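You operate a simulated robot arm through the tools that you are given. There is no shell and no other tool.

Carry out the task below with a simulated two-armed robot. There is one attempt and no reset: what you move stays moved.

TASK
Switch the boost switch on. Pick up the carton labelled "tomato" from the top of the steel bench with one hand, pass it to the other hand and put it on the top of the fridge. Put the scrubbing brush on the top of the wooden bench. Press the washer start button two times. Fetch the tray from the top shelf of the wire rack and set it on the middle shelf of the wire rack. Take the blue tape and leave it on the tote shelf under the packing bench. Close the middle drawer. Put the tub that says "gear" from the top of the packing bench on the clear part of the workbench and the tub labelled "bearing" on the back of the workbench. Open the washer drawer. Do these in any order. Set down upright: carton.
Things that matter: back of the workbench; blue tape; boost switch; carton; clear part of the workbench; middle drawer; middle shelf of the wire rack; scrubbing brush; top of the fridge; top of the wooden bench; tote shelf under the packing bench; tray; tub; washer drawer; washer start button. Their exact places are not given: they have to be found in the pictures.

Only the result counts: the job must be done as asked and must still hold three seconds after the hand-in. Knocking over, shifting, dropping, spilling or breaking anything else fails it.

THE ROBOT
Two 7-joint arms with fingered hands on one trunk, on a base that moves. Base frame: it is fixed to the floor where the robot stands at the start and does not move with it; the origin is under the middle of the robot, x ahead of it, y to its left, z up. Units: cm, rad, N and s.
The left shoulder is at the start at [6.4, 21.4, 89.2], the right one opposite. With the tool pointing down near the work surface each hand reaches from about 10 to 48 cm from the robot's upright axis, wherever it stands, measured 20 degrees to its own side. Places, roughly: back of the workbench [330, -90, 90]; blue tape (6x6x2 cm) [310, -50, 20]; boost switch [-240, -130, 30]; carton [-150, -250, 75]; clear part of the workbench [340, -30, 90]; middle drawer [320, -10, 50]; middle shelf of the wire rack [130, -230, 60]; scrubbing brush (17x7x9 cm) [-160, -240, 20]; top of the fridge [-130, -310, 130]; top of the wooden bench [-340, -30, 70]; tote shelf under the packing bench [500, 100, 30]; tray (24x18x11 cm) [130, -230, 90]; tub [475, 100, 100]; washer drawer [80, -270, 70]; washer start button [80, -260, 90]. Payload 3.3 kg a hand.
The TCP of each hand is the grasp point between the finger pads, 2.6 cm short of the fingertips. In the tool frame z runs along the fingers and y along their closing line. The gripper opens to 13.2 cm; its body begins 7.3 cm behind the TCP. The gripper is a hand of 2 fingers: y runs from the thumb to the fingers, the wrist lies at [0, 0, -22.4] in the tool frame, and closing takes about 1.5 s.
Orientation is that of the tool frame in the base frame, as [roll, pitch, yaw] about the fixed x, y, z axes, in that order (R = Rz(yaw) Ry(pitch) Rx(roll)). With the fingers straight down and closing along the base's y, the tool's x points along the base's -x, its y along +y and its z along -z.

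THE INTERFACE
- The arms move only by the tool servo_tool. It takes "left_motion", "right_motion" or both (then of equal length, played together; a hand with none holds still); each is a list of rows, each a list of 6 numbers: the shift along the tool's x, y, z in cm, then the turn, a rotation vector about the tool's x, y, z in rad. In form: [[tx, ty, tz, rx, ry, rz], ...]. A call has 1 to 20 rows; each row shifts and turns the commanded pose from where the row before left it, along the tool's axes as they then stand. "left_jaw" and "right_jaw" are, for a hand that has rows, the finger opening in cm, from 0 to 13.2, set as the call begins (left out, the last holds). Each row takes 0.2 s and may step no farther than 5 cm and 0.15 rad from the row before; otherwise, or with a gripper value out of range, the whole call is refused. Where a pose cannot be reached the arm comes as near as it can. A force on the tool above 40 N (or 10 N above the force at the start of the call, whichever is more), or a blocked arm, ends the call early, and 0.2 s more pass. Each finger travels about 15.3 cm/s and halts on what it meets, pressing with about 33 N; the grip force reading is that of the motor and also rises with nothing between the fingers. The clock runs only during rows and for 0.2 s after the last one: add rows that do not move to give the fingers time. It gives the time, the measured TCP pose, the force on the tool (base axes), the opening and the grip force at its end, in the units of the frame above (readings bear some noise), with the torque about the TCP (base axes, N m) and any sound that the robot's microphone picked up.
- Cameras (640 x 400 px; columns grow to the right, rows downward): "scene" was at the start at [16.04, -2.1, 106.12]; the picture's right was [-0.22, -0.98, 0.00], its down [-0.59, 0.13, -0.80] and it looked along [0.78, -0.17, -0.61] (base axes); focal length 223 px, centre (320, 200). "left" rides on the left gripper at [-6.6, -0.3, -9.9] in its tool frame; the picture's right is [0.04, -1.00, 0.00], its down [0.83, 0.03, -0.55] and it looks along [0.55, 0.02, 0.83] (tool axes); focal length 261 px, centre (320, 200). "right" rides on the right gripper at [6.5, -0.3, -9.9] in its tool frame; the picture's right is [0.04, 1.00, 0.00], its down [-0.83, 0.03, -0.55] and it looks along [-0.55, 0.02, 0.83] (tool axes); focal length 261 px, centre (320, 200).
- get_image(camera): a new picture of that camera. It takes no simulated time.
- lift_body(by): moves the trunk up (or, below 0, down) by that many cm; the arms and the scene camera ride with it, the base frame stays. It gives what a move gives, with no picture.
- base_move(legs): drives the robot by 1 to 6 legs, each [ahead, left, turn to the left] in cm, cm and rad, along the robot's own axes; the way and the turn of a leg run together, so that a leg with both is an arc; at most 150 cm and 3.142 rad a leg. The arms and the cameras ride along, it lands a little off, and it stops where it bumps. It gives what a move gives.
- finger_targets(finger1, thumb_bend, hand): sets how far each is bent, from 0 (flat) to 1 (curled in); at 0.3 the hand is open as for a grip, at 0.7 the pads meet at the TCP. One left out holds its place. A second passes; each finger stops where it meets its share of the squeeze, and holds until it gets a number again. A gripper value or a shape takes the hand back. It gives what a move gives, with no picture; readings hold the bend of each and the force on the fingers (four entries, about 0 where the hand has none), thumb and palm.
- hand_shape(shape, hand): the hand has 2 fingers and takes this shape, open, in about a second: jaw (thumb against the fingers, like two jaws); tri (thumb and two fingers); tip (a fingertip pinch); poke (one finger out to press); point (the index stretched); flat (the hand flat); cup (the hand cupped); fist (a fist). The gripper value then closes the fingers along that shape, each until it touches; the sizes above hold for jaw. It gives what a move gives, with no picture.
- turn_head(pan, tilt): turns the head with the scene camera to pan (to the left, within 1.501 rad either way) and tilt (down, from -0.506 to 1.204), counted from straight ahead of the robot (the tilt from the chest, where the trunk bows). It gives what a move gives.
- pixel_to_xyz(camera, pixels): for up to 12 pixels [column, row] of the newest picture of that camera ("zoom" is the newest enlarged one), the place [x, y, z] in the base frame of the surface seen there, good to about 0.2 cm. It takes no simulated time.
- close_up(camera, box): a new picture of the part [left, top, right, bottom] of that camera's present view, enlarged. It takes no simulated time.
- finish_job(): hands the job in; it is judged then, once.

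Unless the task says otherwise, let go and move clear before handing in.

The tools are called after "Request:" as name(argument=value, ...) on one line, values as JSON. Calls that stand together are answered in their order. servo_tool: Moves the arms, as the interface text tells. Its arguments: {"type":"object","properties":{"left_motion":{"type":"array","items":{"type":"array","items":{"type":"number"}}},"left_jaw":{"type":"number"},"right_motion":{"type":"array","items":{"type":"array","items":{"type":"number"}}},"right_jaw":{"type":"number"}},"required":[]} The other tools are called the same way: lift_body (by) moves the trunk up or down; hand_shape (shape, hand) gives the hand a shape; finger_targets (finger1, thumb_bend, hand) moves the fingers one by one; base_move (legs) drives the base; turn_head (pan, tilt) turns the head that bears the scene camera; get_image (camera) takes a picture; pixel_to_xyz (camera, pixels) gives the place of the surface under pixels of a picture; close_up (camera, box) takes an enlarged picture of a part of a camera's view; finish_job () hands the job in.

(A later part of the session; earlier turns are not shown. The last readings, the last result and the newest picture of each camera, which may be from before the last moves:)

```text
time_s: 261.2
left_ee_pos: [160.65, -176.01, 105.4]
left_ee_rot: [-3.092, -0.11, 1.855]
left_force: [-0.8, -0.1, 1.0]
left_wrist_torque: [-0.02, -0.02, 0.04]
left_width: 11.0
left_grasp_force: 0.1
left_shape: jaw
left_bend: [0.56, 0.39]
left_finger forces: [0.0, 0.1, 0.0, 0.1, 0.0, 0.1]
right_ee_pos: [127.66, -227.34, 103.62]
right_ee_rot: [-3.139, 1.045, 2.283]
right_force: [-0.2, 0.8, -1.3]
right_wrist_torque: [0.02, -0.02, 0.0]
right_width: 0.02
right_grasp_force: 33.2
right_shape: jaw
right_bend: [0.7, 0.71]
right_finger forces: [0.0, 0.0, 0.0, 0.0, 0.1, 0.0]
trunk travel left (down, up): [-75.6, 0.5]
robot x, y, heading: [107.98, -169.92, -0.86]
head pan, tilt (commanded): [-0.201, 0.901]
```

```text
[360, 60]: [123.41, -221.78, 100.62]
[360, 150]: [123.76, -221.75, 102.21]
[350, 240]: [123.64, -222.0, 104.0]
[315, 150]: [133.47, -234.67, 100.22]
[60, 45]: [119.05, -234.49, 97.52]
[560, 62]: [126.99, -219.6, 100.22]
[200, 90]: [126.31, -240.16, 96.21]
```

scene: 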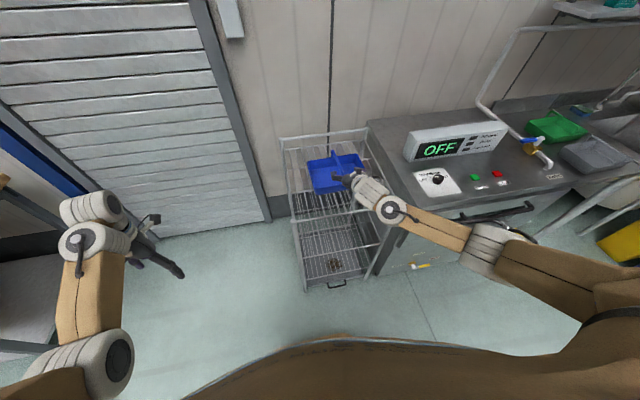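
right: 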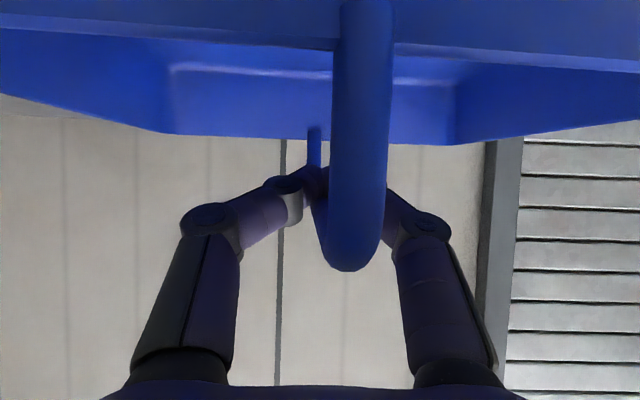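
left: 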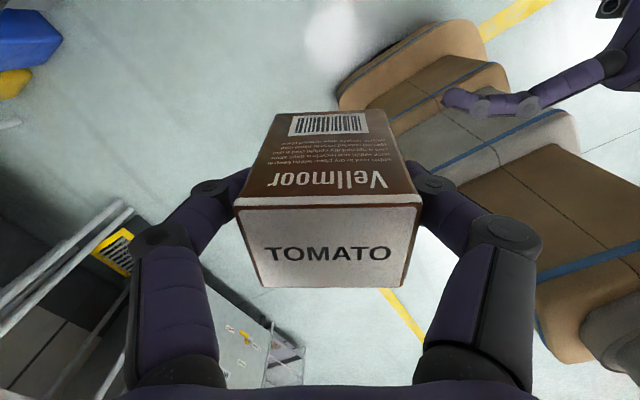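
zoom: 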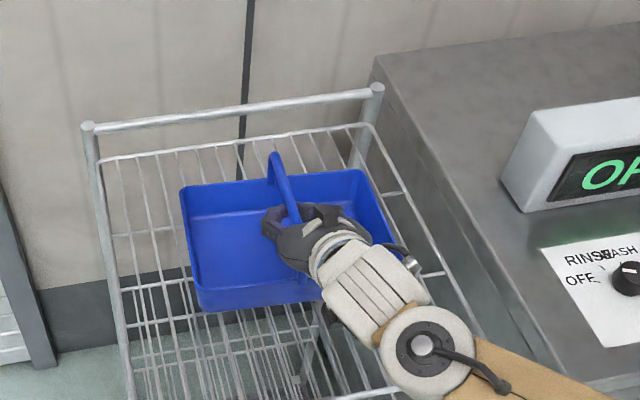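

The tray hangs nearly level (rim z 98.8–100.2). I'll raise a bit more, back out of the rack, lower the trunk and look at the middle shelf.

Request:
servo_tool(right_motion=[[-0.87, 0, -0.5, 0, 0, 0], [-0.87, 0, -0.5, 0, 0, 0], [0, 0, 0, 0, 0, 0]])

Request:
base_move(legs=[[-40, 0, 0]])

Request:
get_image(camera="scene")

Request:
get_image(camera="right")

```text
time_s: 262.0
left_ee_pos: [160.72, -176.02, 105.41]
left_ee_rot: [-3.093, -0.108, 1.855]
left_force: [-0.1, 0.3, 0.2]
left_wrist_torque: [0.0, -0.03, 0.0]
left_width: 10.96
left_grasp_force: 0.0
left_shape: jaw
left_bend: [0.56, 0.39]
left_finger forces: [0.0, 0.0, 0.0, 0.0, 0.0, 0.0]
right_ee_pos: [127.74, -227.43, 105.67]
right_ee_rot: [-3.14, 1.044, 2.285]
right_force: [0.1, 0.2, -1.3]
right_wrist_torque: [0.04, 0.01, -0.04]
right_width: 0.01
right_grasp_force: 32.9
right_shape: jaw
right_bend: [0.7, 0.71]
right_finger forces: [0.0, 0.0, 0.1, 0.1, 0.0, 0.0]
trunk travel left (down, up): [-75.6, 0.5]
robot x, y, heading: [107.92, -170.25, -0.861]
head pan, tilt (commanded): [-0.201, 0.901]
```

```text
time_s: 264.5
left_ee_pos: [134.01, -145.0, 105.44]
left_ee_rot: [-3.094, -0.112, 1.862]
left_force: [0.4, 0.0, 0.1]
left_wrist_torque: [0.02, -0.03, -0.01]
left_width: 10.96
left_grasp_force: 0.0
left_shape: jaw
left_bend: [0.56, 0.39]
left_finger forces: [0.1, 0.0, 0.1, 0.0, 0.0, 0.1]
right_ee_pos: [101.57, -196.68, 105.78]
right_ee_rot: [-3.139, 1.047, 2.291]
right_force: [-0.6, -0.5, -1.7]
right_wrist_torque: [0.05, 0.01, -0.01]
right_width: 0.0
right_grasp_force: 32.8
right_shape: jaw
right_bend: [0.7, 0.71]
right_finger forces: [0.0, 0.1, 0.1, 0.0, 0.0, 0.0]
trunk travel left (down, up): [-75.6, 0.5]
robot x, y, heading: [81.1, -139.46, -0.852]
head pan, tilt (commanded): [-0.201, 0.901]
```

```text
taken
```

scene: 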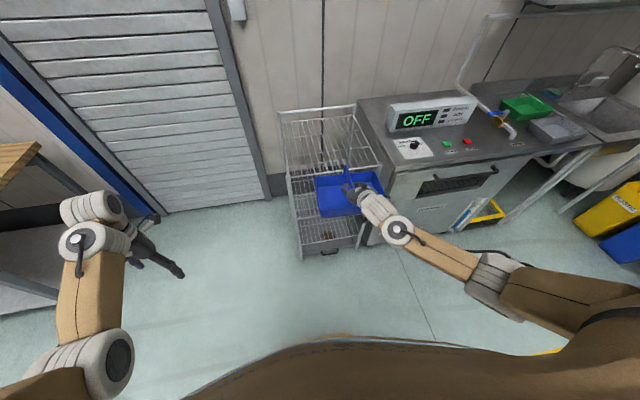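

```text
taken
```

right: 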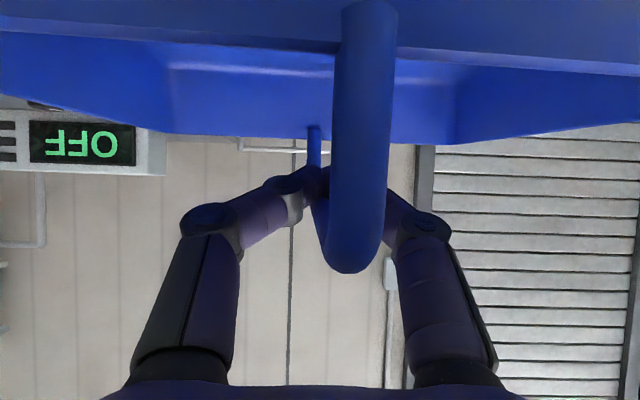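

Request:
lift_body(by=-35)

Request:
turn_head(pan=-0.2, tilt=0.5)

Request:
get_image(camera="scene")

Request:
close_up(camera="scene", box=[250, 120, 430, 260])

```text
time_s: 267.9
left_ee_pos: [133.58, -144.51, 69.03]
left_ee_rot: [-3.079, -0.141, 1.86]
left_force: [-0.3, -0.5, -0.3]
left_wrist_torque: [-0.01, 0.01, 0.01]
left_width: 11.01
left_grasp_force: 0.0
left_shape: jaw
left_bend: [0.56, 0.39]
left_finger forces: [0.1, 0.0, 0.0, 0.0, 0.0, 0.0]
right_ee_pos: [101.52, -196.81, 70.74]
right_ee_rot: [-3.14, 1.047, 2.29]
right_force: [1.0, 0.7, -2.5]
right_wrist_torque: [0.02, -0.02, -0.04]
right_width: 0.02
right_grasp_force: 33.5
right_shape: jaw
right_bend: [0.7, 0.71]
right_finger forces: [0.0, 0.1, 0.0, 0.0, 0.0, 0.0]
trunk travel left (down, up): [-40.6, 35.5]
robot x, y, heading: [81.06, -139.03, -0.853]
head pan, tilt (commanded): [-0.201, 0.901]
```

```text
time_s: 268.8
left_ee_pos: [133.6, -144.45, 68.92]
left_ee_rot: [-3.081, -0.139, 1.86]
left_force: [-0.6, 0.1, -0.5]
left_wrist_torque: [0.02, 0.0, 0.0]
left_width: 10.98
left_grasp_force: 0.0
left_shape: jaw
left_bend: [0.56, 0.39]
left_finger forces: [0.0, 0.0, 0.0, 0.0, 0.1, 0.0]
right_ee_pos: [101.6, -196.73, 70.77]
right_ee_rot: [-3.14, 1.045, 2.29]
right_force: [0.6, 0.0, -1.2]
right_wrist_torque: [0.03, 0.04, 0.01]
right_width: 0.03
right_grasp_force: 33.0
right_shape: jaw
right_bend: [0.7, 0.71]
right_finger forces: [0.0, 0.0, 0.1, 0.0, 0.0, 0.0]
trunk travel left (down, up): [-40.6, 35.5]
robot x, y, heading: [81.47, -139.55, -0.852]
head pan, tilt (commanded): [-0.201, 0.499]
```

```text
taken
```

scene: 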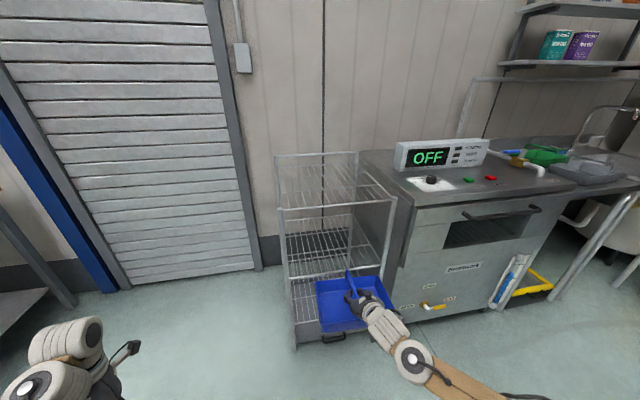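

```text
2.86 times, centred on (340, 190) of scene
```

zoom: 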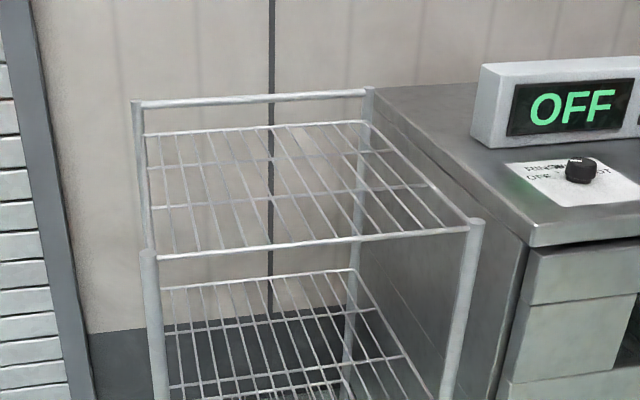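

Request:
pixel_to_xyz(camera="scene", pixels=[[330, 204], [385, 196], [300, 277], [360, 268], [375, 265], [320, 232], [290, 340], [385, 270], [283, 300], [391, 260], [348, 270], [330, 300]])

Request:
close_up(camera="scene", box=[270, 190, 410, 350])

```text
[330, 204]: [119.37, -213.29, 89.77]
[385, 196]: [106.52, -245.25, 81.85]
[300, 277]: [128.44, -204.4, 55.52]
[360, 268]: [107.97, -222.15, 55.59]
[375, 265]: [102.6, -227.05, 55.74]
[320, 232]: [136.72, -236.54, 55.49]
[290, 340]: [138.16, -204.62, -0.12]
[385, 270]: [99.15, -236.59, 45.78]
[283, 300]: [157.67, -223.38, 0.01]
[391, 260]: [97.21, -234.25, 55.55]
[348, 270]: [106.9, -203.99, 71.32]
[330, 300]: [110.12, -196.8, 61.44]
```

```text
2.50 times, centred on (340, 270) of scene
```

zoom: 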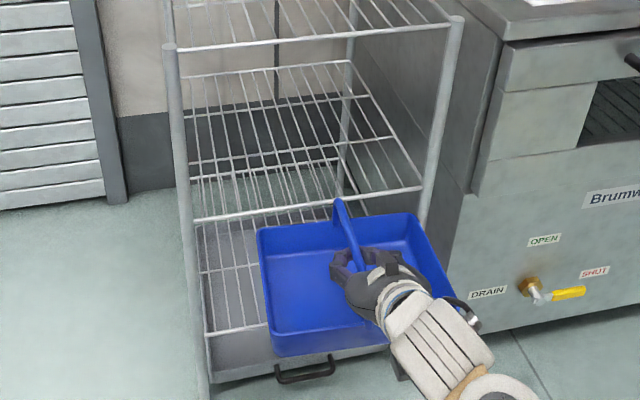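

Middle shelf wires are at z 55.6; the tray bottom is near z 60.5 with room above for the hand. I'll drive the tray in.

Request:
base_move(legs=[[20, 0, -0.008]])

Request:
close_up(camera="scene", box=[270, 170, 430, 350])

Request:
get_image(camera="right")

```text
time_s: 270.4
left_ee_pos: [146.56, -159.82, 68.99]
left_ee_rot: [-3.078, -0.142, 1.855]
left_force: [-0.3, 0.1, 0.8]
left_wrist_torque: [-0.01, -0.02, 0.0]
left_width: 10.99
left_grasp_force: 0.0
left_shape: jaw
left_bend: [0.56, 0.39]
left_finger forces: [0.1, 0.0, 0.0, 0.0, 0.0, 0.1]
right_ee_pos: [114.45, -211.89, 70.71]
right_ee_rot: [-3.14, 1.045, 2.284]
right_force: [-0.1, -0.2, -1.3]
right_wrist_torque: [0.03, 0.01, 0.01]
right_width: 0.0
right_grasp_force: 32.8
right_shape: jaw
right_bend: [0.7, 0.71]
right_finger forces: [0.0, 0.0, 0.1, 0.0, 0.1, 0.0]
trunk travel left (down, up): [-40.6, 35.5]
robot x, y, heading: [94.33, -154.23, -0.862]
head pan, tilt (commanded): [-0.201, 0.499]
```

```text
2.22 times, centred on (350, 260) of scene
```

zoom: 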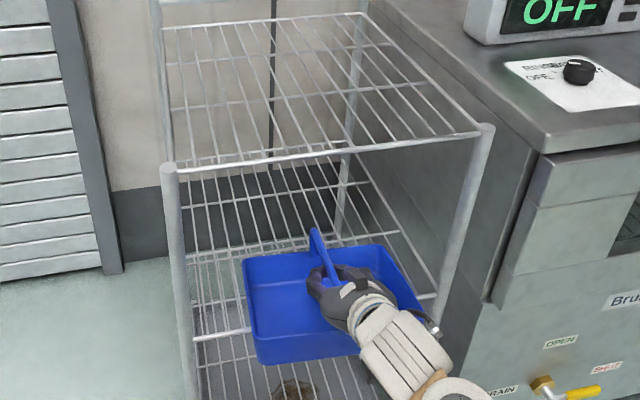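

```text
taken
```

right: 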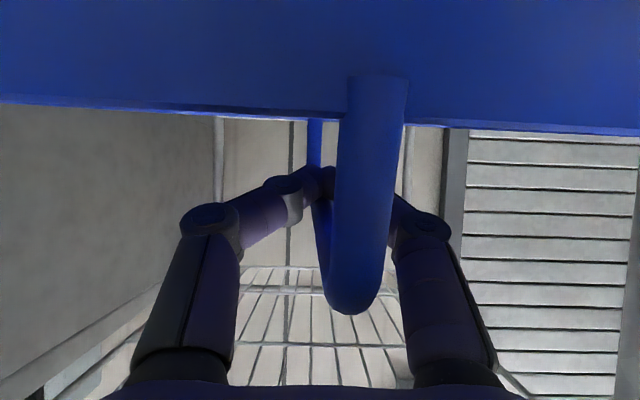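

Request:
pixel_to_xyz(camera="right", pixels=[[200, 100], [500, 115], [365, 150], [350, 300], [315, 150], [200, 60], [315, 130]])

Request:
pixel_to_xyz(camera="zoom", pixels=[[245, 262], [258, 360], [385, 247], [318, 235], [330, 275], [300, 300], [420, 315], [270, 350]])

```text
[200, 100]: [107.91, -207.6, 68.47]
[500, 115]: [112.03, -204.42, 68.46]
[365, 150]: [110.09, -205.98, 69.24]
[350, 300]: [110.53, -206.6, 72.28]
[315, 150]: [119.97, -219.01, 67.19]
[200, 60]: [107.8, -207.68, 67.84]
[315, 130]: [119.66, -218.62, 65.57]
```

```text
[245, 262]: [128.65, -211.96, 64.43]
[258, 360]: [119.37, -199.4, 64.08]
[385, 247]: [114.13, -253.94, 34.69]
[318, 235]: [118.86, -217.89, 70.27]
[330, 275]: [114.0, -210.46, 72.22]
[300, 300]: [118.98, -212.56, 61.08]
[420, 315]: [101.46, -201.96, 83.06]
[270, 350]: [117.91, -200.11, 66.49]
```

The tray has swung slightly (far side about 3.8 cm lower) but still clears the shelf by 3 cm. I'll go on in.

Request:
base_move(legs=[[17, 0, 0]])

Request:
close_up(camera="scene", box=[270, 170, 430, 350])

Request:
get_image(camera="right")

```text
time_s: 271.8
left_ee_pos: [157.58, -172.53, 69.01]
left_ee_rot: [-3.078, -0.141, 1.854]
left_force: [0.3, 0.4, 0.1]
left_wrist_torque: [0.04, -0.02, 0.01]
left_width: 10.98
left_grasp_force: 0.1
left_shape: jaw
left_bend: [0.56, 0.39]
left_finger forces: [0.0, 0.1, 0.1, 0.0, 0.0, 0.1]
right_ee_pos: [125.4, -224.66, 70.7]
right_ee_rot: [-3.14, 1.045, 2.286]
right_force: [-0.8, 0.8, -1.9]
right_wrist_torque: [0.04, 0.01, 0.01]
right_width: 0.0
right_grasp_force: 33.2
right_shape: jaw
right_bend: [0.7, 0.71]
right_finger forces: [0.0, 0.0, 0.0, 0.1, 0.1, 0.1]
trunk travel left (down, up): [-40.6, 35.5]
robot x, y, heading: [105.13, -167.09, -0.86]
head pan, tilt (commanded): [-0.201, 0.499]
```

```text
2.22 times, centred on (350, 260) of scene
```

zoom: 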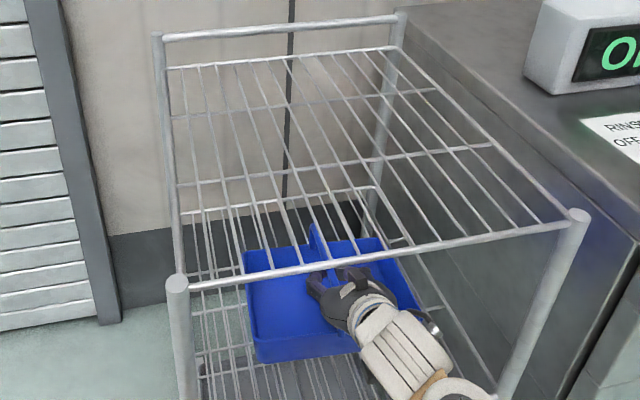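

```text
taken
```

right: 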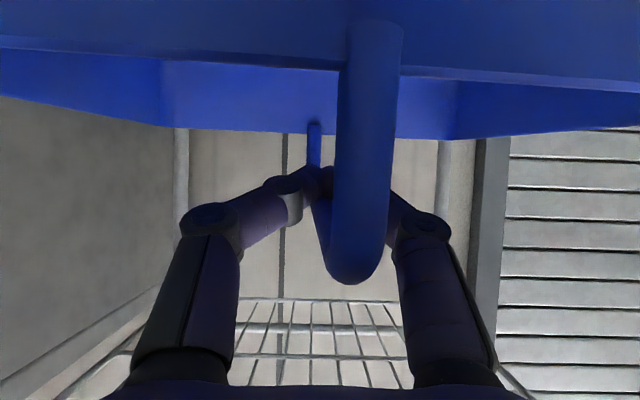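

The tray is inside over the middle shelf. I'll lower with the trunk.

Request:
lift_body(by=-4)

Request:
get_image(camera="right")

Request:
pixel_to_xyz(camera="right", pixels=[[200, 60], [500, 70], [365, 150], [350, 270], [315, 150], [180, 125], [500, 130]])

```text
time_s: 272.6
left_ee_pos: [157.67, -172.46, 64.72]
left_ee_rot: [-3.081, -0.141, 1.853]
left_force: [-0.2, 0.3, 0.2]
left_wrist_torque: [0.02, -0.01, -0.04]
left_width: 10.96
left_grasp_force: 0.1
left_shape: jaw
left_bend: [0.56, 0.39]
left_finger forces: [0.0, 0.1, 0.1, 0.0, 0.0, 0.1]
right_ee_pos: [125.37, -224.55, 66.73]
right_ee_rot: [-3.141, 1.046, 2.284]
right_force: [0.1, 0.1, -1.7]
right_wrist_torque: [-0.01, 0.03, -0.02]
right_width: 0.03
right_grasp_force: 32.9
right_shape: jaw
right_bend: [0.7, 0.71]
right_finger forces: [0.1, 0.0, 0.0, 0.0, 0.0, 0.0]
trunk travel left (down, up): [-36.6, 39.5]
robot x, y, heading: [105.42, -167.32, -0.856]
head pan, tilt (commanded): [-0.201, 0.499]
```

```text
taken
```

right: 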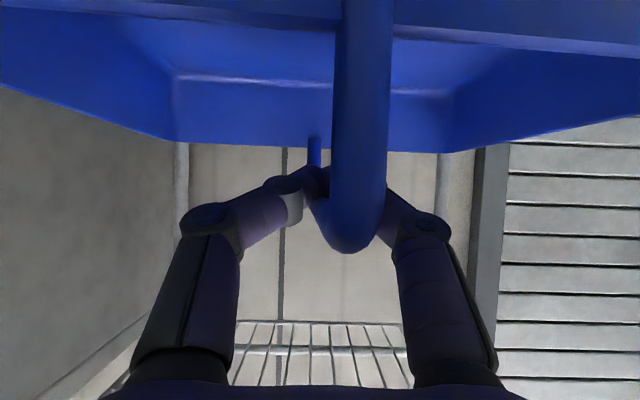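

```text
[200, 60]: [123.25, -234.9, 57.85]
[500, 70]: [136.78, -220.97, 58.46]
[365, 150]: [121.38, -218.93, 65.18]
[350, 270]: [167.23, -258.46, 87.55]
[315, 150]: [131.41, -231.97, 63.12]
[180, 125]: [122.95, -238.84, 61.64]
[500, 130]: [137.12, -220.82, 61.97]
```

Request:
lift_body(by=-1.1)

Request:
get_image(camera="right")

Request:
pixel_to_xyz(camera="right", pixels=[[365, 150], [180, 140], [500, 145], [340, 225], [315, 160], [200, 20], [500, 25]])

```text
time_s: 273.2
left_ee_pos: [157.58, -172.51, 63.72]
left_ee_rot: [-3.081, -0.138, 1.854]
left_force: [-0.6, 0.5, -0.4]
left_wrist_torque: [0.0, 0.0, -0.02]
left_width: 10.99
left_grasp_force: 0.0
left_shape: jaw
left_bend: [0.56, 0.39]
left_finger forces: [0.0, 0.0, 0.0, 0.0, 0.1, 0.0]
right_ee_pos: [125.46, -224.6, 65.61]
right_ee_rot: [-3.139, 1.047, 2.282]
right_force: [-0.9, 0.8, -1.0]
right_wrist_torque: [0.05, 0.03, 0.04]
right_width: 0.01
right_grasp_force: 32.7
right_shape: jaw
right_bend: [0.7, 0.71]
right_finger forces: [0.0, 0.0, 0.0, 0.0, 0.0, 0.0]
trunk travel left (down, up): [-35.5, 40.6]
robot x, y, heading: [104.99, -167.03, -0.862]
head pan, tilt (commanded): [-0.201, 0.499]
```

```text
taken
```

right: 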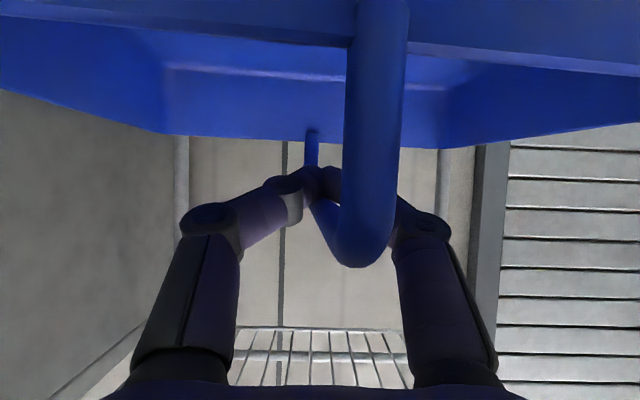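

```text
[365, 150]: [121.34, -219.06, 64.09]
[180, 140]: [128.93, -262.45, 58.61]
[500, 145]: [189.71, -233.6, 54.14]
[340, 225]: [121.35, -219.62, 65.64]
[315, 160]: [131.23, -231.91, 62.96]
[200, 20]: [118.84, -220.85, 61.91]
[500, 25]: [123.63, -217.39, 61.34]
```

The tray rests on the shelf (near rim z 61.3–61.9). Opening and withdrawing.

Request:
servo_tool(right_motion=[[0, 0, 0, 0, 0, 0], [0, 0, 0, 0, 0, 0], [0, 0, 0, 0, 0, 0], [0, 0, 0, 0, 0, 0], [0, 0, 0, 0, 0, 0]], right_jaw=6)

Request:
get_image(camera="right")

Request:
pixel_to_xyz(camera="right", pixels=[[365, 150], [370, 60], [340, 225], [315, 160], [200, 20], [500, 25]])

```text
time_s: 274.4
left_ee_pos: [157.58, -172.51, 63.56]
left_ee_rot: [-3.08, -0.141, 1.854]
left_force: [0.0, 0.1, -0.3]
left_wrist_torque: [0.01, -0.01, 0.0]
left_width: 10.97
left_grasp_force: 0.0
left_shape: jaw
left_bend: [0.56, 0.39]
left_finger forces: [0.0, 0.0, 0.0, 0.0, 0.0, 0.0]
right_ee_pos: [125.39, -224.53, 65.62]
right_ee_rot: [-3.139, 1.046, 2.284]
right_force: [-0.4, 0.2, 0.2]
right_wrist_torque: [0.02, -0.03, -0.03]
right_width: 5.95
right_grasp_force: 0.1
right_shape: jaw
right_bend: [0.73, 0.7]
right_finger forces: [0.0, 0.0, 0.0, 0.0, 0.0, 0.1]
trunk travel left (down, up): [-35.5, 40.6]
robot x, y, heading: [105.36, -167.14, -0.854]
head pan, tilt (commanded): [-0.201, 0.499]
```

```text
taken
```

right: 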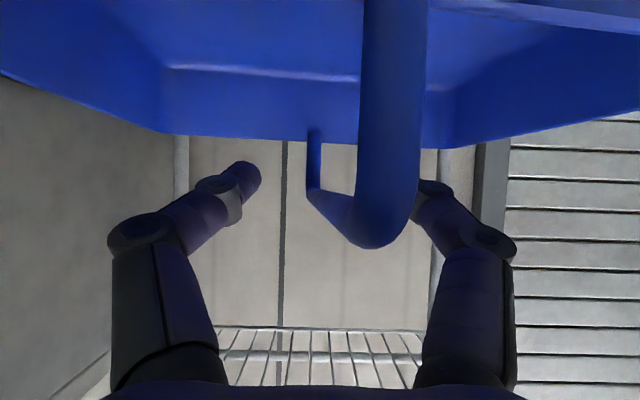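

```text
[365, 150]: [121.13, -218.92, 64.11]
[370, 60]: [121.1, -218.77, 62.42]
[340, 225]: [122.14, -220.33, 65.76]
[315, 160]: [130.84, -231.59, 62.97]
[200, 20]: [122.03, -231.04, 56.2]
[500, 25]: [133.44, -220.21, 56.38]
```

Request:
servo_tool(right_motion=[[-0.3, 0, -2.5, 0, 0, 0], [-0.3, 0, -2.5, 0, 0, 0], [-0.2, 0, -2.5, 0, 0, 0], [0, 0, -2.5, 0, 0, 0]])

Request:
base_move(legs=[[-35, 0, 0]])

Request:
get_image(camera="scene")

Request:
close_up(camera="scene", box=[250, 140, 410, 320])

```text
time_s: 275.4
left_ee_pos: [157.59, -172.53, 63.48]
left_ee_rot: [-3.081, -0.142, 1.854]
left_force: [-0.7, -1.0, 0.3]
left_wrist_torque: [0.01, -0.04, 0.02]
left_width: 10.98
left_grasp_force: 0.0
left_shape: jaw
left_bend: [0.56, 0.39]
left_finger forces: [0.0, 0.1, 0.0, 0.0, 0.0, 0.0]
right_ee_pos: [119.71, -218.07, 71.31]
right_ee_rot: [-3.14, 1.046, 2.283]
right_force: [-0.8, -0.1, 1.1]
right_wrist_torque: [-0.03, 0.0, 0.0]
right_width: 5.95
right_grasp_force: 0.0
right_shape: jaw
right_bend: [0.73, 0.7]
right_finger forces: [0.0, 0.1, 0.1, 0.0, 0.0, 0.1]
trunk travel left (down, up): [-35.5, 40.6]
robot x, y, heading: [105.51, -167.25, -0.858]
head pan, tilt (commanded): [-0.201, 0.499]
```

```text
time_s: 277.7
left_ee_pos: [133.95, -145.5, 63.59]
left_ee_rot: [-3.081, -0.141, 1.844]
left_force: [0.1, 0.2, -0.8]
left_wrist_torque: [-0.02, -0.02, 0.04]
left_width: 10.99
left_grasp_force: 0.1
left_shape: jaw
left_bend: [0.56, 0.39]
left_finger forces: [0.1, 0.1, 0.0, 0.0, 0.1, 0.1]
right_ee_pos: [95.74, -190.89, 71.32]
right_ee_rot: [-3.14, 1.045, 2.276]
right_force: [-0.6, -0.2, -0.1]
right_wrist_torque: [0.01, -0.03, -0.01]
right_width: 5.95
right_grasp_force: 0.3
right_shape: jaw
right_bend: [0.73, 0.7]
right_finger forces: [0.0, 0.0, 0.0, 0.0, 0.0, 0.0]
trunk travel left (down, up): [-35.5, 40.6]
robot x, y, heading: [81.74, -140.01, -0.868]
head pan, tilt (commanded): [-0.201, 0.499]
```

```text
taken
```

scene: 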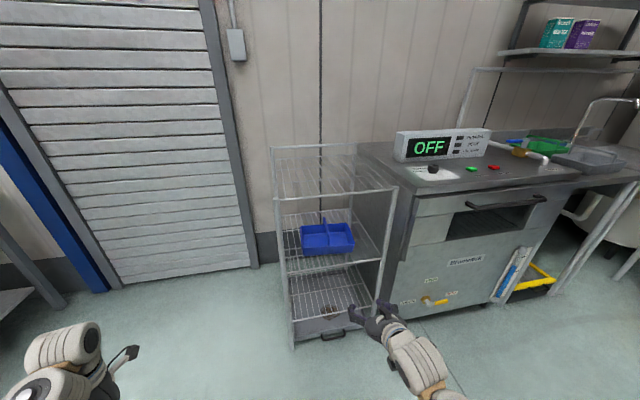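

```text
2.22 times, centred on (330, 230) of scene
```

zoom: 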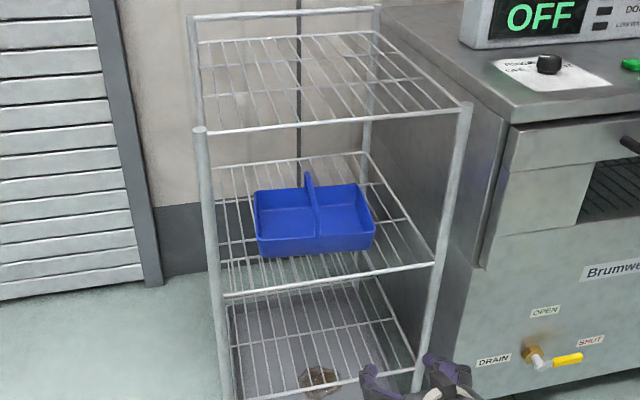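

The tray sits on the middle shelf. Next, the washer drawer: zoom on its handle.

Request:
close_up(camera="scene", box=[390, 170, 570, 320])

Request:
pixel_to_xyz(camera="zoom", pixels=[[280, 125], [400, 122], [500, 105], [535, 102], [250, 125], [400, 190], [100, 150], [480, 230], [400, 150], [120, 250], [550, 180], [300, 250]])

```text
2.67 times, centred on (480, 245) of scene
```

zoom: 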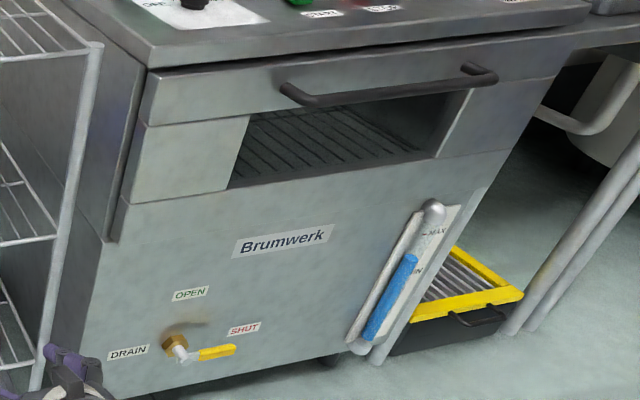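

```text
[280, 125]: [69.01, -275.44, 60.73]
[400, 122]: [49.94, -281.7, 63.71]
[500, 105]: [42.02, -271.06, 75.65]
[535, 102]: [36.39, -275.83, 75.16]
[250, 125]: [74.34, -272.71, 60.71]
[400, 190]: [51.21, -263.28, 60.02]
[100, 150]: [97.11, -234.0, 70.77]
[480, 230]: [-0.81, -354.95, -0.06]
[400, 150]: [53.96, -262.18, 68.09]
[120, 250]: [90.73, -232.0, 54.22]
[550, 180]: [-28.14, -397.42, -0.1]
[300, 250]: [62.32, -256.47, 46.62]
```

Request:
pixel_to_xyz(camera="zoom", pixels=[[330, 99], [400, 91], [460, 81], [290, 90], [487, 72], [380, 75], [250, 90], [190, 160], [200, 100], [520, 60], [380, 105], [380, 45]])

```text
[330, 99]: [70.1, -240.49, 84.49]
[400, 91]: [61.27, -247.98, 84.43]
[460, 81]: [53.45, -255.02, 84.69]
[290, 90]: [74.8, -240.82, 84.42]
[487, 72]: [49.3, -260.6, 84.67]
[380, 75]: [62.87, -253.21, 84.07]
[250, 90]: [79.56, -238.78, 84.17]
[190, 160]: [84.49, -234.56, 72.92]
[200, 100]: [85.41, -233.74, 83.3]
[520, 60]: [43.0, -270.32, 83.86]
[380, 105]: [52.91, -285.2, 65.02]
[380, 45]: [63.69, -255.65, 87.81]
```

The drawer's bar handle runs along the front at l 228, z 84.5, centred at f 115, about 3 cm off the panel. I'll level the right hand, raise it to that height and roll it 90° so the fingers close vertically, then slide in front of the washer.

Request:
servo_tool(right_motion=[[0, 0, 0, 0, -0.131, 0], [0, 0, 0, 0, -0.131, 0], [0, 0, 0, 0, -0.131, 0], [0, 0, 0, 0, -0.131, 0], [-4.4, 0, 0, 0, 0, 0], [-4.4, 0, 0, 0, 0, 0], [-4.3, 0, 0, 0, 0, 0]], right_jaw=7)

Request:
servo_tool(right_motion=[[0, 0, 0, 0, 0, 0.143], [0, 0, 0, 0, 0, 0.143], [0, 0, 0, 0, 0, 0.143], [0, 0, 0, 0, 0, 0.143], [0, 0, 0, 0, 0, 0.143], [0, 0, 0, 0, 0, 0.143], [0, 0, 0, 0, 0, 0.143], [0, 0, 0, 0, 0, 0.143], [0, 0, 0, 0, 0, 0.143], [0, 0, 0, 0, 0, 0.143], [0, 0, 0, 0, 0, 0.141]])

Request:
get_image(camera="scene")

```text
time_s: 279.3
left_ee_pos: [134.17, -145.66, 63.45]
left_ee_rot: [-3.081, -0.143, 1.845]
left_force: [0.2, 0.0, 0.9]
left_wrist_torque: [0.0, 0.01, 0.02]
left_width: 10.97
left_grasp_force: 0.2
left_shape: jaw
left_bend: [0.56, 0.39]
left_finger forces: [0.0, 0.0, 0.0, 0.1, 0.0, 0.0]
right_ee_pos: [96.24, -191.12, 84.64]
right_ee_rot: [-1.932, 1.569, -2.802]
right_force: [0.2, 0.6, 0.4]
right_wrist_torque: [-0.06, 0.0, 0.01]
right_width: 6.96
right_grasp_force: 0.1
right_shape: jaw
right_bend: [0.72, 0.7]
right_finger forces: [0.0, 0.0, 0.0, 0.0, 0.0, 0.1]
trunk travel left (down, up): [-35.5, 40.6]
robot x, y, heading: [81.89, -139.96, -0.866]
head pan, tilt (commanded): [-0.201, 0.499]
```

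```text
time_s: 281.7
left_ee_pos: [134.13, -145.5, 63.56]
left_ee_rot: [-3.081, -0.142, 1.845]
left_force: [0.5, 0.0, -0.1]
left_wrist_torque: [0.0, 0.01, 0.0]
left_width: 10.97
left_grasp_force: 0.2
left_shape: jaw
left_bend: [0.56, 0.39]
left_finger forces: [0.0, 0.0, 0.0, 0.0, 0.0, 0.0]
right_ee_pos: [95.87, -191.14, 84.47]
right_ee_rot: [1.571, -0.001, 0.703]
right_force: [0.0, 0.3, -0.9]
right_wrist_torque: [0.02, 0.03, -0.02]
right_width: 6.93
right_grasp_force: 0.1
right_shape: jaw
right_bend: [0.72, 0.7]
right_finger forces: [0.0, 0.0, 0.1, 0.0, 0.0, 0.1]
trunk travel left (down, up): [-35.5, 40.6]
robot x, y, heading: [81.75, -139.93, -0.865]
head pan, tilt (commanded): [-0.201, 0.499]
```

```text
taken
```

scene: 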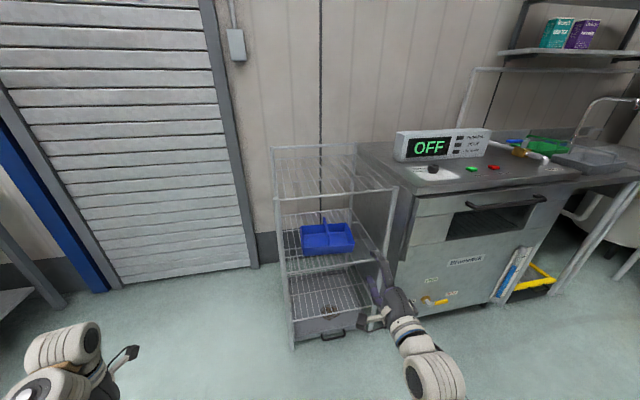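

Request:
base_move(legs=[[0, -62.5, 0.005], [8, 0, 0]])

Request:
turn_head(pan=-0.3, tilt=0.8)

Request:
get_image(camera="scene")

Request:
get_image(camera="right")

```text
time_s: 285.9
left_ee_pos: [91.79, -192.21, 63.49]
left_ee_rot: [-3.081, -0.141, 1.86]
left_force: [0.0, 0.0, -0.1]
left_wrist_torque: [0.04, -0.01, 0.01]
left_width: 11.0
left_grasp_force: 0.1
left_shape: jaw
left_bend: [0.56, 0.39]
left_finger forces: [0.1, 0.0, 0.0, 0.1, 0.0, 0.0]
right_ee_pos: [54.4, -238.33, 84.45]
right_ee_rot: [1.573, 0.002, 0.718]
right_force: [0.1, 0.1, 0.1]
right_wrist_torque: [0.0, -0.01, 0.03]
right_width: 6.95
right_grasp_force: 0.2
right_shape: jaw
right_bend: [0.72, 0.7]
right_finger forces: [0.0, 0.0, 0.0, 0.0, 0.0, 0.0]
trunk travel left (down, up): [-35.5, 40.6]
robot x, y, heading: [39.4, -186.9, -0.849]
head pan, tilt (commanded): [-0.201, 0.499]
```

```text
time_s: 286.7
left_ee_pos: [91.79, -192.18, 63.63]
left_ee_rot: [-3.081, -0.143, 1.861]
left_force: [1.0, -0.2, 0.2]
left_wrist_torque: [-0.01, 0.0, -0.02]
left_width: 10.97
left_grasp_force: 0.2
left_shape: jaw
left_bend: [0.56, 0.39]
left_finger forces: [0.0, 0.0, 0.0, 0.0, 0.0, 0.1]
right_ee_pos: [54.21, -238.24, 84.5]
right_ee_rot: [1.57, 0.003, 0.72]
right_force: [-0.5, -0.3, -0.1]
right_wrist_torque: [0.01, 0.0, 0.01]
right_width: 6.92
right_grasp_force: 0.0
right_shape: jaw
right_bend: [0.72, 0.7]
right_finger forces: [0.0, 0.0, 0.1, 0.0, 0.1, 0.0]
trunk travel left (down, up): [-35.5, 40.6]
robot x, y, heading: [39.52, -187.49, -0.849]
head pan, tilt (commanded): [-0.3, 0.799]
```

```text
taken
```

scene: 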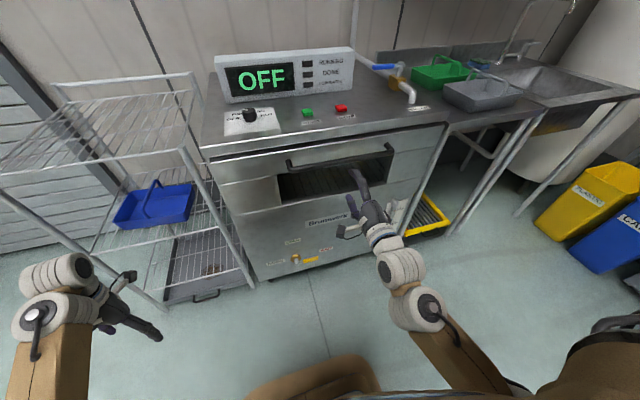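

```text
taken
```

right: 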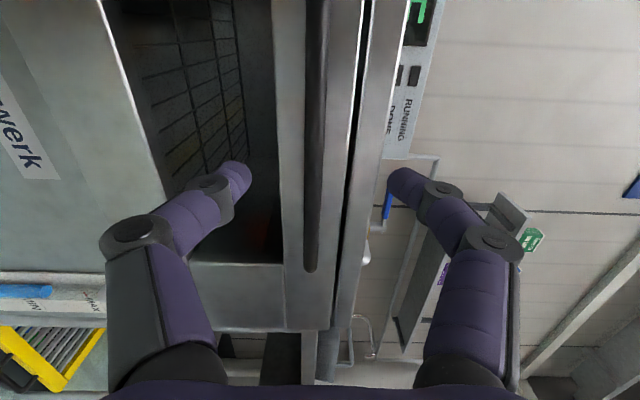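

Request:
pixel_to_xyz(camera="right", pixels=[[318, 60], [316, 120], [314, 200], [311, 260], [325, 150], [306, 150], [290, 150], [345, 150], [240, 175], [400, 180]])

```text
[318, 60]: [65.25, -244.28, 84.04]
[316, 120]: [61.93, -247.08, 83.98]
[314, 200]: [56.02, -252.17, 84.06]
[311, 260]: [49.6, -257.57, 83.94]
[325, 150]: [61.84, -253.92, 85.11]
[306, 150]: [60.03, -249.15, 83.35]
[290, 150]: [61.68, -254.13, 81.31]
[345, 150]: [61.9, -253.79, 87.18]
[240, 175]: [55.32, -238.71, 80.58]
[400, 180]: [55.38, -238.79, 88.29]
```

Request:
servo_tool(right_motion=[[0, -0.35, 3.5, 0, 0, 0], [0, 0, 3.5, 0, 0, 0], [0, 0, 3, 0, 0, 0], [0, 0, 2.3, 0, 0, 0], [0, 0, 0, 0, 0, 0]])

Request:
get_image(camera="right")

Request:
close_up(camera="scene", box=[260, 120, 460, 270])

```text
time_s: 287.9
left_ee_pos: [91.72, -192.21, 63.63]
left_ee_rot: [-3.08, -0.142, 1.859]
left_force: [0.0, 0.4, 0.1]
left_wrist_torque: [-0.03, -0.03, -0.01]
left_width: 11.01
left_grasp_force: 0.1
left_shape: jaw
left_bend: [0.56, 0.39]
left_finger forces: [0.1, 0.1, 0.1, 0.0, 0.0, 0.0]
right_ee_pos: [62.36, -247.34, 83.78]
right_ee_rot: [1.571, 0.001, 0.72]
right_force: [-0.7, 0.5, -1.0]
right_wrist_torque: [0.0, 0.0, 0.01]
right_width: 6.93
right_grasp_force: 0.1
right_shape: jaw
right_bend: [0.72, 0.7]
right_finger forces: [0.1, 0.0, 0.0, 0.0, 0.0, 0.1]
trunk travel left (down, up): [-35.5, 40.6]
robot x, y, heading: [39.37, -187.24, -0.848]
head pan, tilt (commanded): [-0.3, 0.799]
```

```text
taken
```

right: 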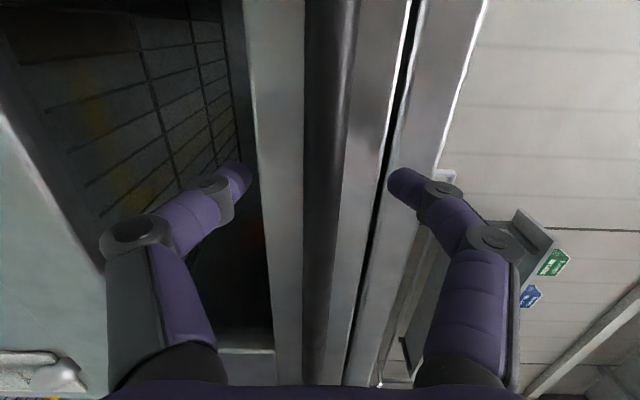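

```text
2.67 times, centred on (360, 195) of scene
```

zoom: 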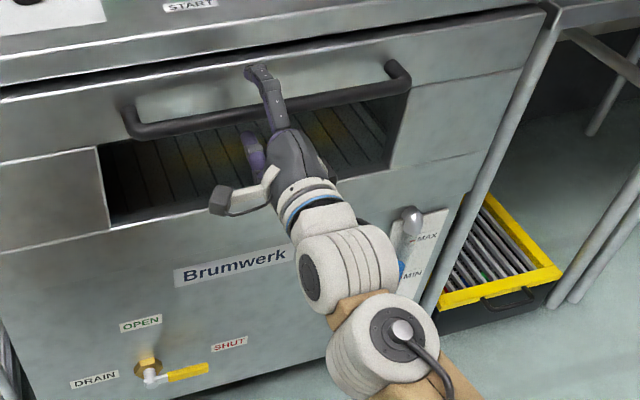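

The bar is between the upper and lower fingers. Close on it.

Request:
servo_tool(right_motion=[[0, 0.2, 0, 0, 0, 0], [0, 0, 0, 0, 0, 0], [0, 0, 0, 0, 0, 0], [0, 0, 0, 0, 0, 0], [0, 0, 0, 0, 0, 0], [0, 0, 0, 0, 0, 0], [0, 0, 0, 0, 0, 0]], right_jaw=0)

Request:
get_image(camera="right")

```text
time_s: 289.5
left_ee_pos: [91.72, -192.24, 63.51]
left_ee_rot: [-3.08, -0.142, 1.861]
left_force: [0.7, 0.1, 0.1]
left_wrist_torque: [0.0, -0.02, 0.0]
left_width: 10.98
left_grasp_force: 0.0
left_shape: jaw
left_bend: [0.56, 0.39]
left_finger forces: [0.0, 0.0, 0.1, 0.1, 0.1, 0.0]
right_ee_pos: [62.39, -247.38, 83.95]
right_ee_rot: [1.572, 0.001, 0.718]
right_force: [8.4, -8.6, -3.1]
right_wrist_torque: [0.0, -0.01, 0.02]
right_width: 0.0
right_grasp_force: 32.8
right_shape: jaw
right_bend: [0.68, 0.72]
right_finger forces: [25.6, 0.1, 0.1, 0.0, 29.1, 0.0]
trunk travel left (down, up): [-35.5, 40.6]
robot x, y, heading: [39.0, -187.05, -0.853]
head pan, tilt (commanded): [-0.3, 0.799]
```

```text
taken
```

right: 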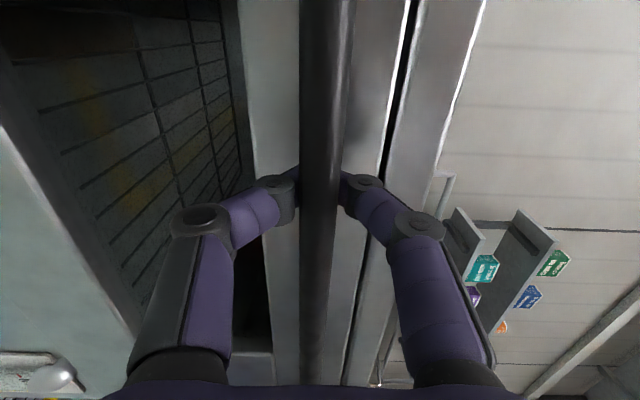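

The fingers have closed behind the bar. I'll pull by driving back.

Request:
base_move(legs=[[-12, 0, 0]])

Request:
get_image(camera="scene")

```text
time_s: 290.8
left_ee_pos: [83.86, -183.3, 63.56]
left_ee_rot: [-3.08, -0.141, 1.86]
left_force: [-0.5, 0.8, 0.0]
left_wrist_torque: [-0.01, -0.01, -0.01]
left_width: 10.96
left_grasp_force: 0.1
left_shape: jaw
left_bend: [0.56, 0.39]
left_finger forces: [0.0, 0.0, 0.0, 0.0, 0.1, 0.0]
right_ee_pos: [54.42, -238.42, 84.22]
right_ee_rot: [1.57, 0.002, 0.717]
right_force: [0.4, 0.4, 0.1]
right_wrist_torque: [-0.02, 0.04, 0.02]
right_width: 0.0
right_grasp_force: 32.8
right_shape: jaw
right_bend: [0.68, 0.72]
right_finger forces: [0.1, 0.0, 0.0, 0.0, 0.1, 0.0]
trunk travel left (down, up): [-35.5, 40.6]
robot x, y, heading: [31.01, -178.21, -0.854]
head pan, tilt (commanded): [-0.3, 0.799]
```

```text
taken
```

scene: 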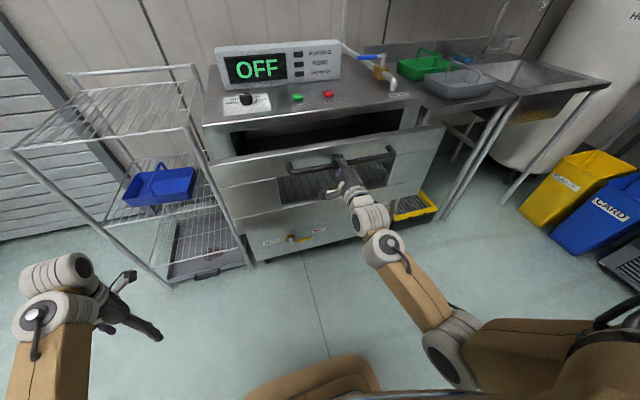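

The drawer slides out freely (dark interior visible behind the front). Pull more.

Request:
base_move(legs=[[-12, 0, 0]])

Request:
get_image(camera="scene")

```text
time_s: 292.0
left_ee_pos: [76.03, -174.39, 63.54]
left_ee_rot: [-3.081, -0.141, 1.855]
left_force: [0.2, 0.7, -0.1]
left_wrist_torque: [0.0, 0.0, -0.03]
left_width: 10.96
left_grasp_force: 0.1
left_shape: jaw
left_bend: [0.56, 0.39]
left_finger forces: [0.0, 0.0, 0.1, 0.0, 0.0, 0.0]
right_ee_pos: [46.32, -229.6, 84.27]
right_ee_rot: [1.57, 0.003, 0.711]
right_force: [0.7, -1.2, -0.2]
right_wrist_torque: [0.01, 0.06, 0.02]
right_width: 0.0
right_grasp_force: 33.5
right_shape: jaw
right_bend: [0.67, 0.72]
right_finger forces: [0.1, 0.0, 0.0, 0.0, 1.0, 0.0]
trunk travel left (down, up): [-35.5, 40.6]
robot x, y, heading: [23.96, -169.51, -0.862]
head pan, tilt (commanded): [-0.3, 0.799]
```

```text
taken
```

scene: 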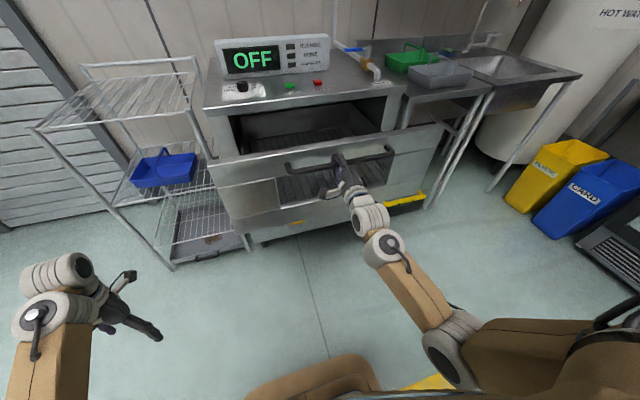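

Request:
base_move(legs=[[-8, 0, 0]])

Request:
get_image(camera="scene")

```text
time_s: 293.1
left_ee_pos: [70.54, -168.23, 63.61]
left_ee_rot: [-3.08, -0.142, 1.854]
left_force: [0.0, 0.3, -0.2]
left_wrist_torque: [0.02, 0.02, -0.04]
left_width: 10.99
left_grasp_force: 0.0
left_shape: jaw
left_bend: [0.56, 0.39]
left_finger forces: [0.1, 0.1, 0.0, 0.1, 0.1, 0.0]
right_ee_pos: [40.74, -223.31, 84.33]
right_ee_rot: [1.567, -0.001, 0.711]
right_force: [0.4, -0.7, -1.7]
right_wrist_torque: [-0.02, -0.03, 0.03]
right_width: 0.01
right_grasp_force: 33.1
right_shape: jaw
right_bend: [0.67, 0.72]
right_finger forces: [0.1, 0.1, 0.1, 0.0, 2.1, 0.1]
trunk travel left (down, up): [-35.5, 40.6]
robot x, y, heading: [18.08, -163.17, -0.858]
head pan, tilt (commanded): [-0.3, 0.799]
```

```text
taken
```

scene: 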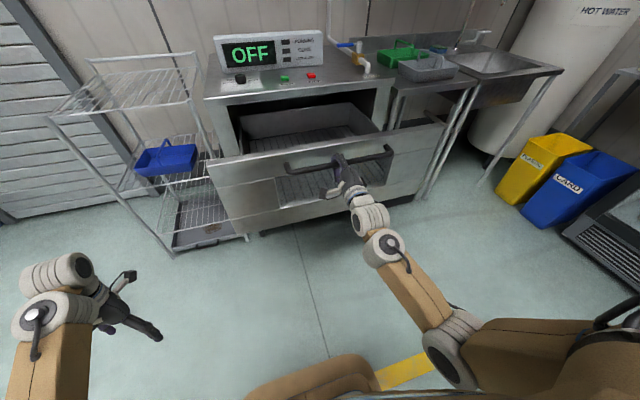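

Request:
base_move(legs=[[-6, 0, 0]])

Request:
get_image(camera="right")

Request:
get_image(camera="scene")

```text
time_s: 294.0
left_ee_pos: [66.49, -163.66, 63.45]
left_ee_rot: [-3.08, -0.141, 1.853]
left_force: [-0.1, 0.2, 0.4]
left_wrist_torque: [0.02, -0.02, 0.0]
left_width: 10.97
left_grasp_force: 0.0
left_shape: jaw
left_bend: [0.56, 0.39]
left_finger forces: [0.1, 0.2, 0.0, 0.0, 0.0, 0.0]
right_ee_pos: [36.81, -218.74, 84.34]
right_ee_rot: [1.567, 0.001, 0.711]
right_force: [1.0, -0.8, -2.8]
right_wrist_torque: [-0.01, -0.02, -0.03]
right_width: 0.0
right_grasp_force: 33.7
right_shape: jaw
right_bend: [0.67, 0.72]
right_finger forces: [0.0, 0.0, 0.1, 0.1, 2.6, 0.1]
trunk travel left (down, up): [-35.5, 40.6]
robot x, y, heading: [13.8, -157.99, -0.858]
head pan, tilt (commanded): [-0.3, 0.799]
```

```text
taken
```

right: 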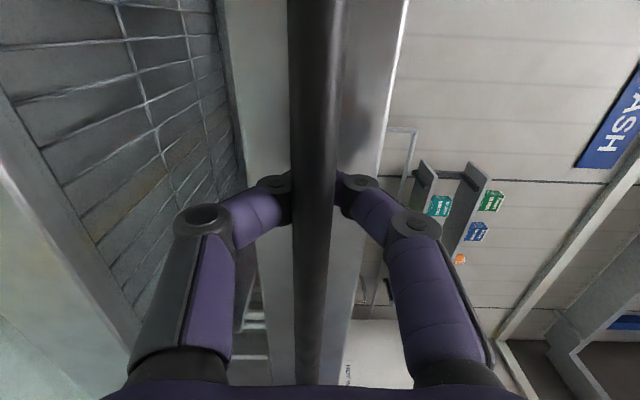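

```text
taken
```

scene: 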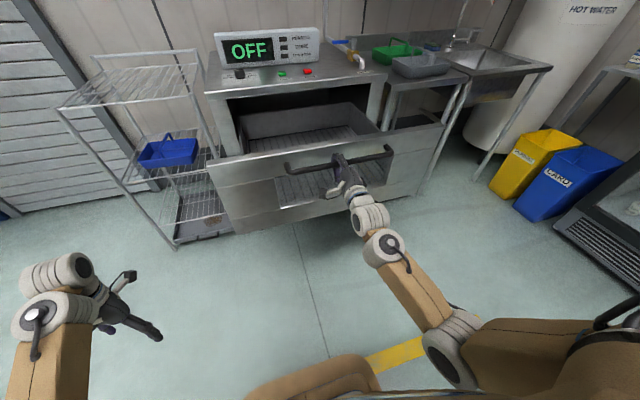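

Request:
base_move(legs=[[-4, 0, 0]])

Request:
pixel_to_xyz(camera="scene", pixels=[[290, 165], [240, 165], [300, 120], [300, 105], [230, 95], [380, 150]])

Request:
get_image(camera="scene")

```text
time_s: 294.9
left_ee_pos: [63.91, -160.74, 63.56]
left_ee_rot: [-3.081, -0.141, 1.855]
left_force: [-0.1, 0.9, -0.7]
left_wrist_torque: [-0.01, 0.04, 0.0]
left_width: 10.98
left_grasp_force: 0.1
left_shape: jaw
left_bend: [0.56, 0.39]
left_finger forces: [0.1, 0.0, 0.0, 0.0, 0.0, 0.0]
right_ee_pos: [34.1, -215.79, 84.49]
right_ee_rot: [1.565, 0.001, 0.709]
right_force: [1.5, -1.4, -1.9]
right_wrist_torque: [-0.02, -0.01, 0.01]
right_width: 0.0
right_grasp_force: 33.0
right_shape: jaw
right_bend: [0.68, 0.71]
right_finger forces: [0.0, 0.0, 0.1, 0.1, 1.4, 0.0]
trunk travel left (down, up): [-35.5, 40.6]
robot x, y, heading: [11.79, -155.56, -0.858]
head pan, tilt (commanded): [-0.3, 0.799]
```

```text
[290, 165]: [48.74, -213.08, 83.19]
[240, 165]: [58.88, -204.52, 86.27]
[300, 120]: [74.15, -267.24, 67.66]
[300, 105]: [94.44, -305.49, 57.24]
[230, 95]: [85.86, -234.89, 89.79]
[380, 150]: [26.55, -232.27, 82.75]
```

```text
taken
```

scene: 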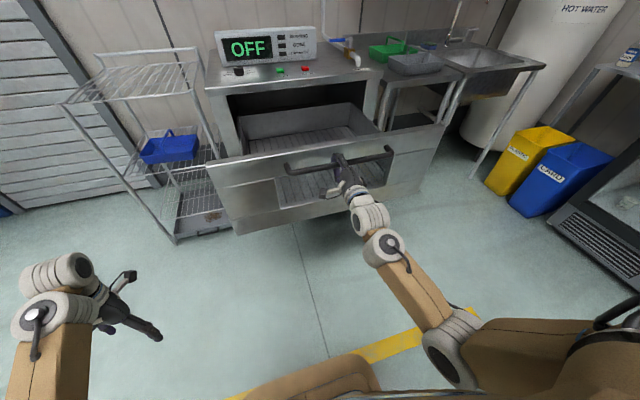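

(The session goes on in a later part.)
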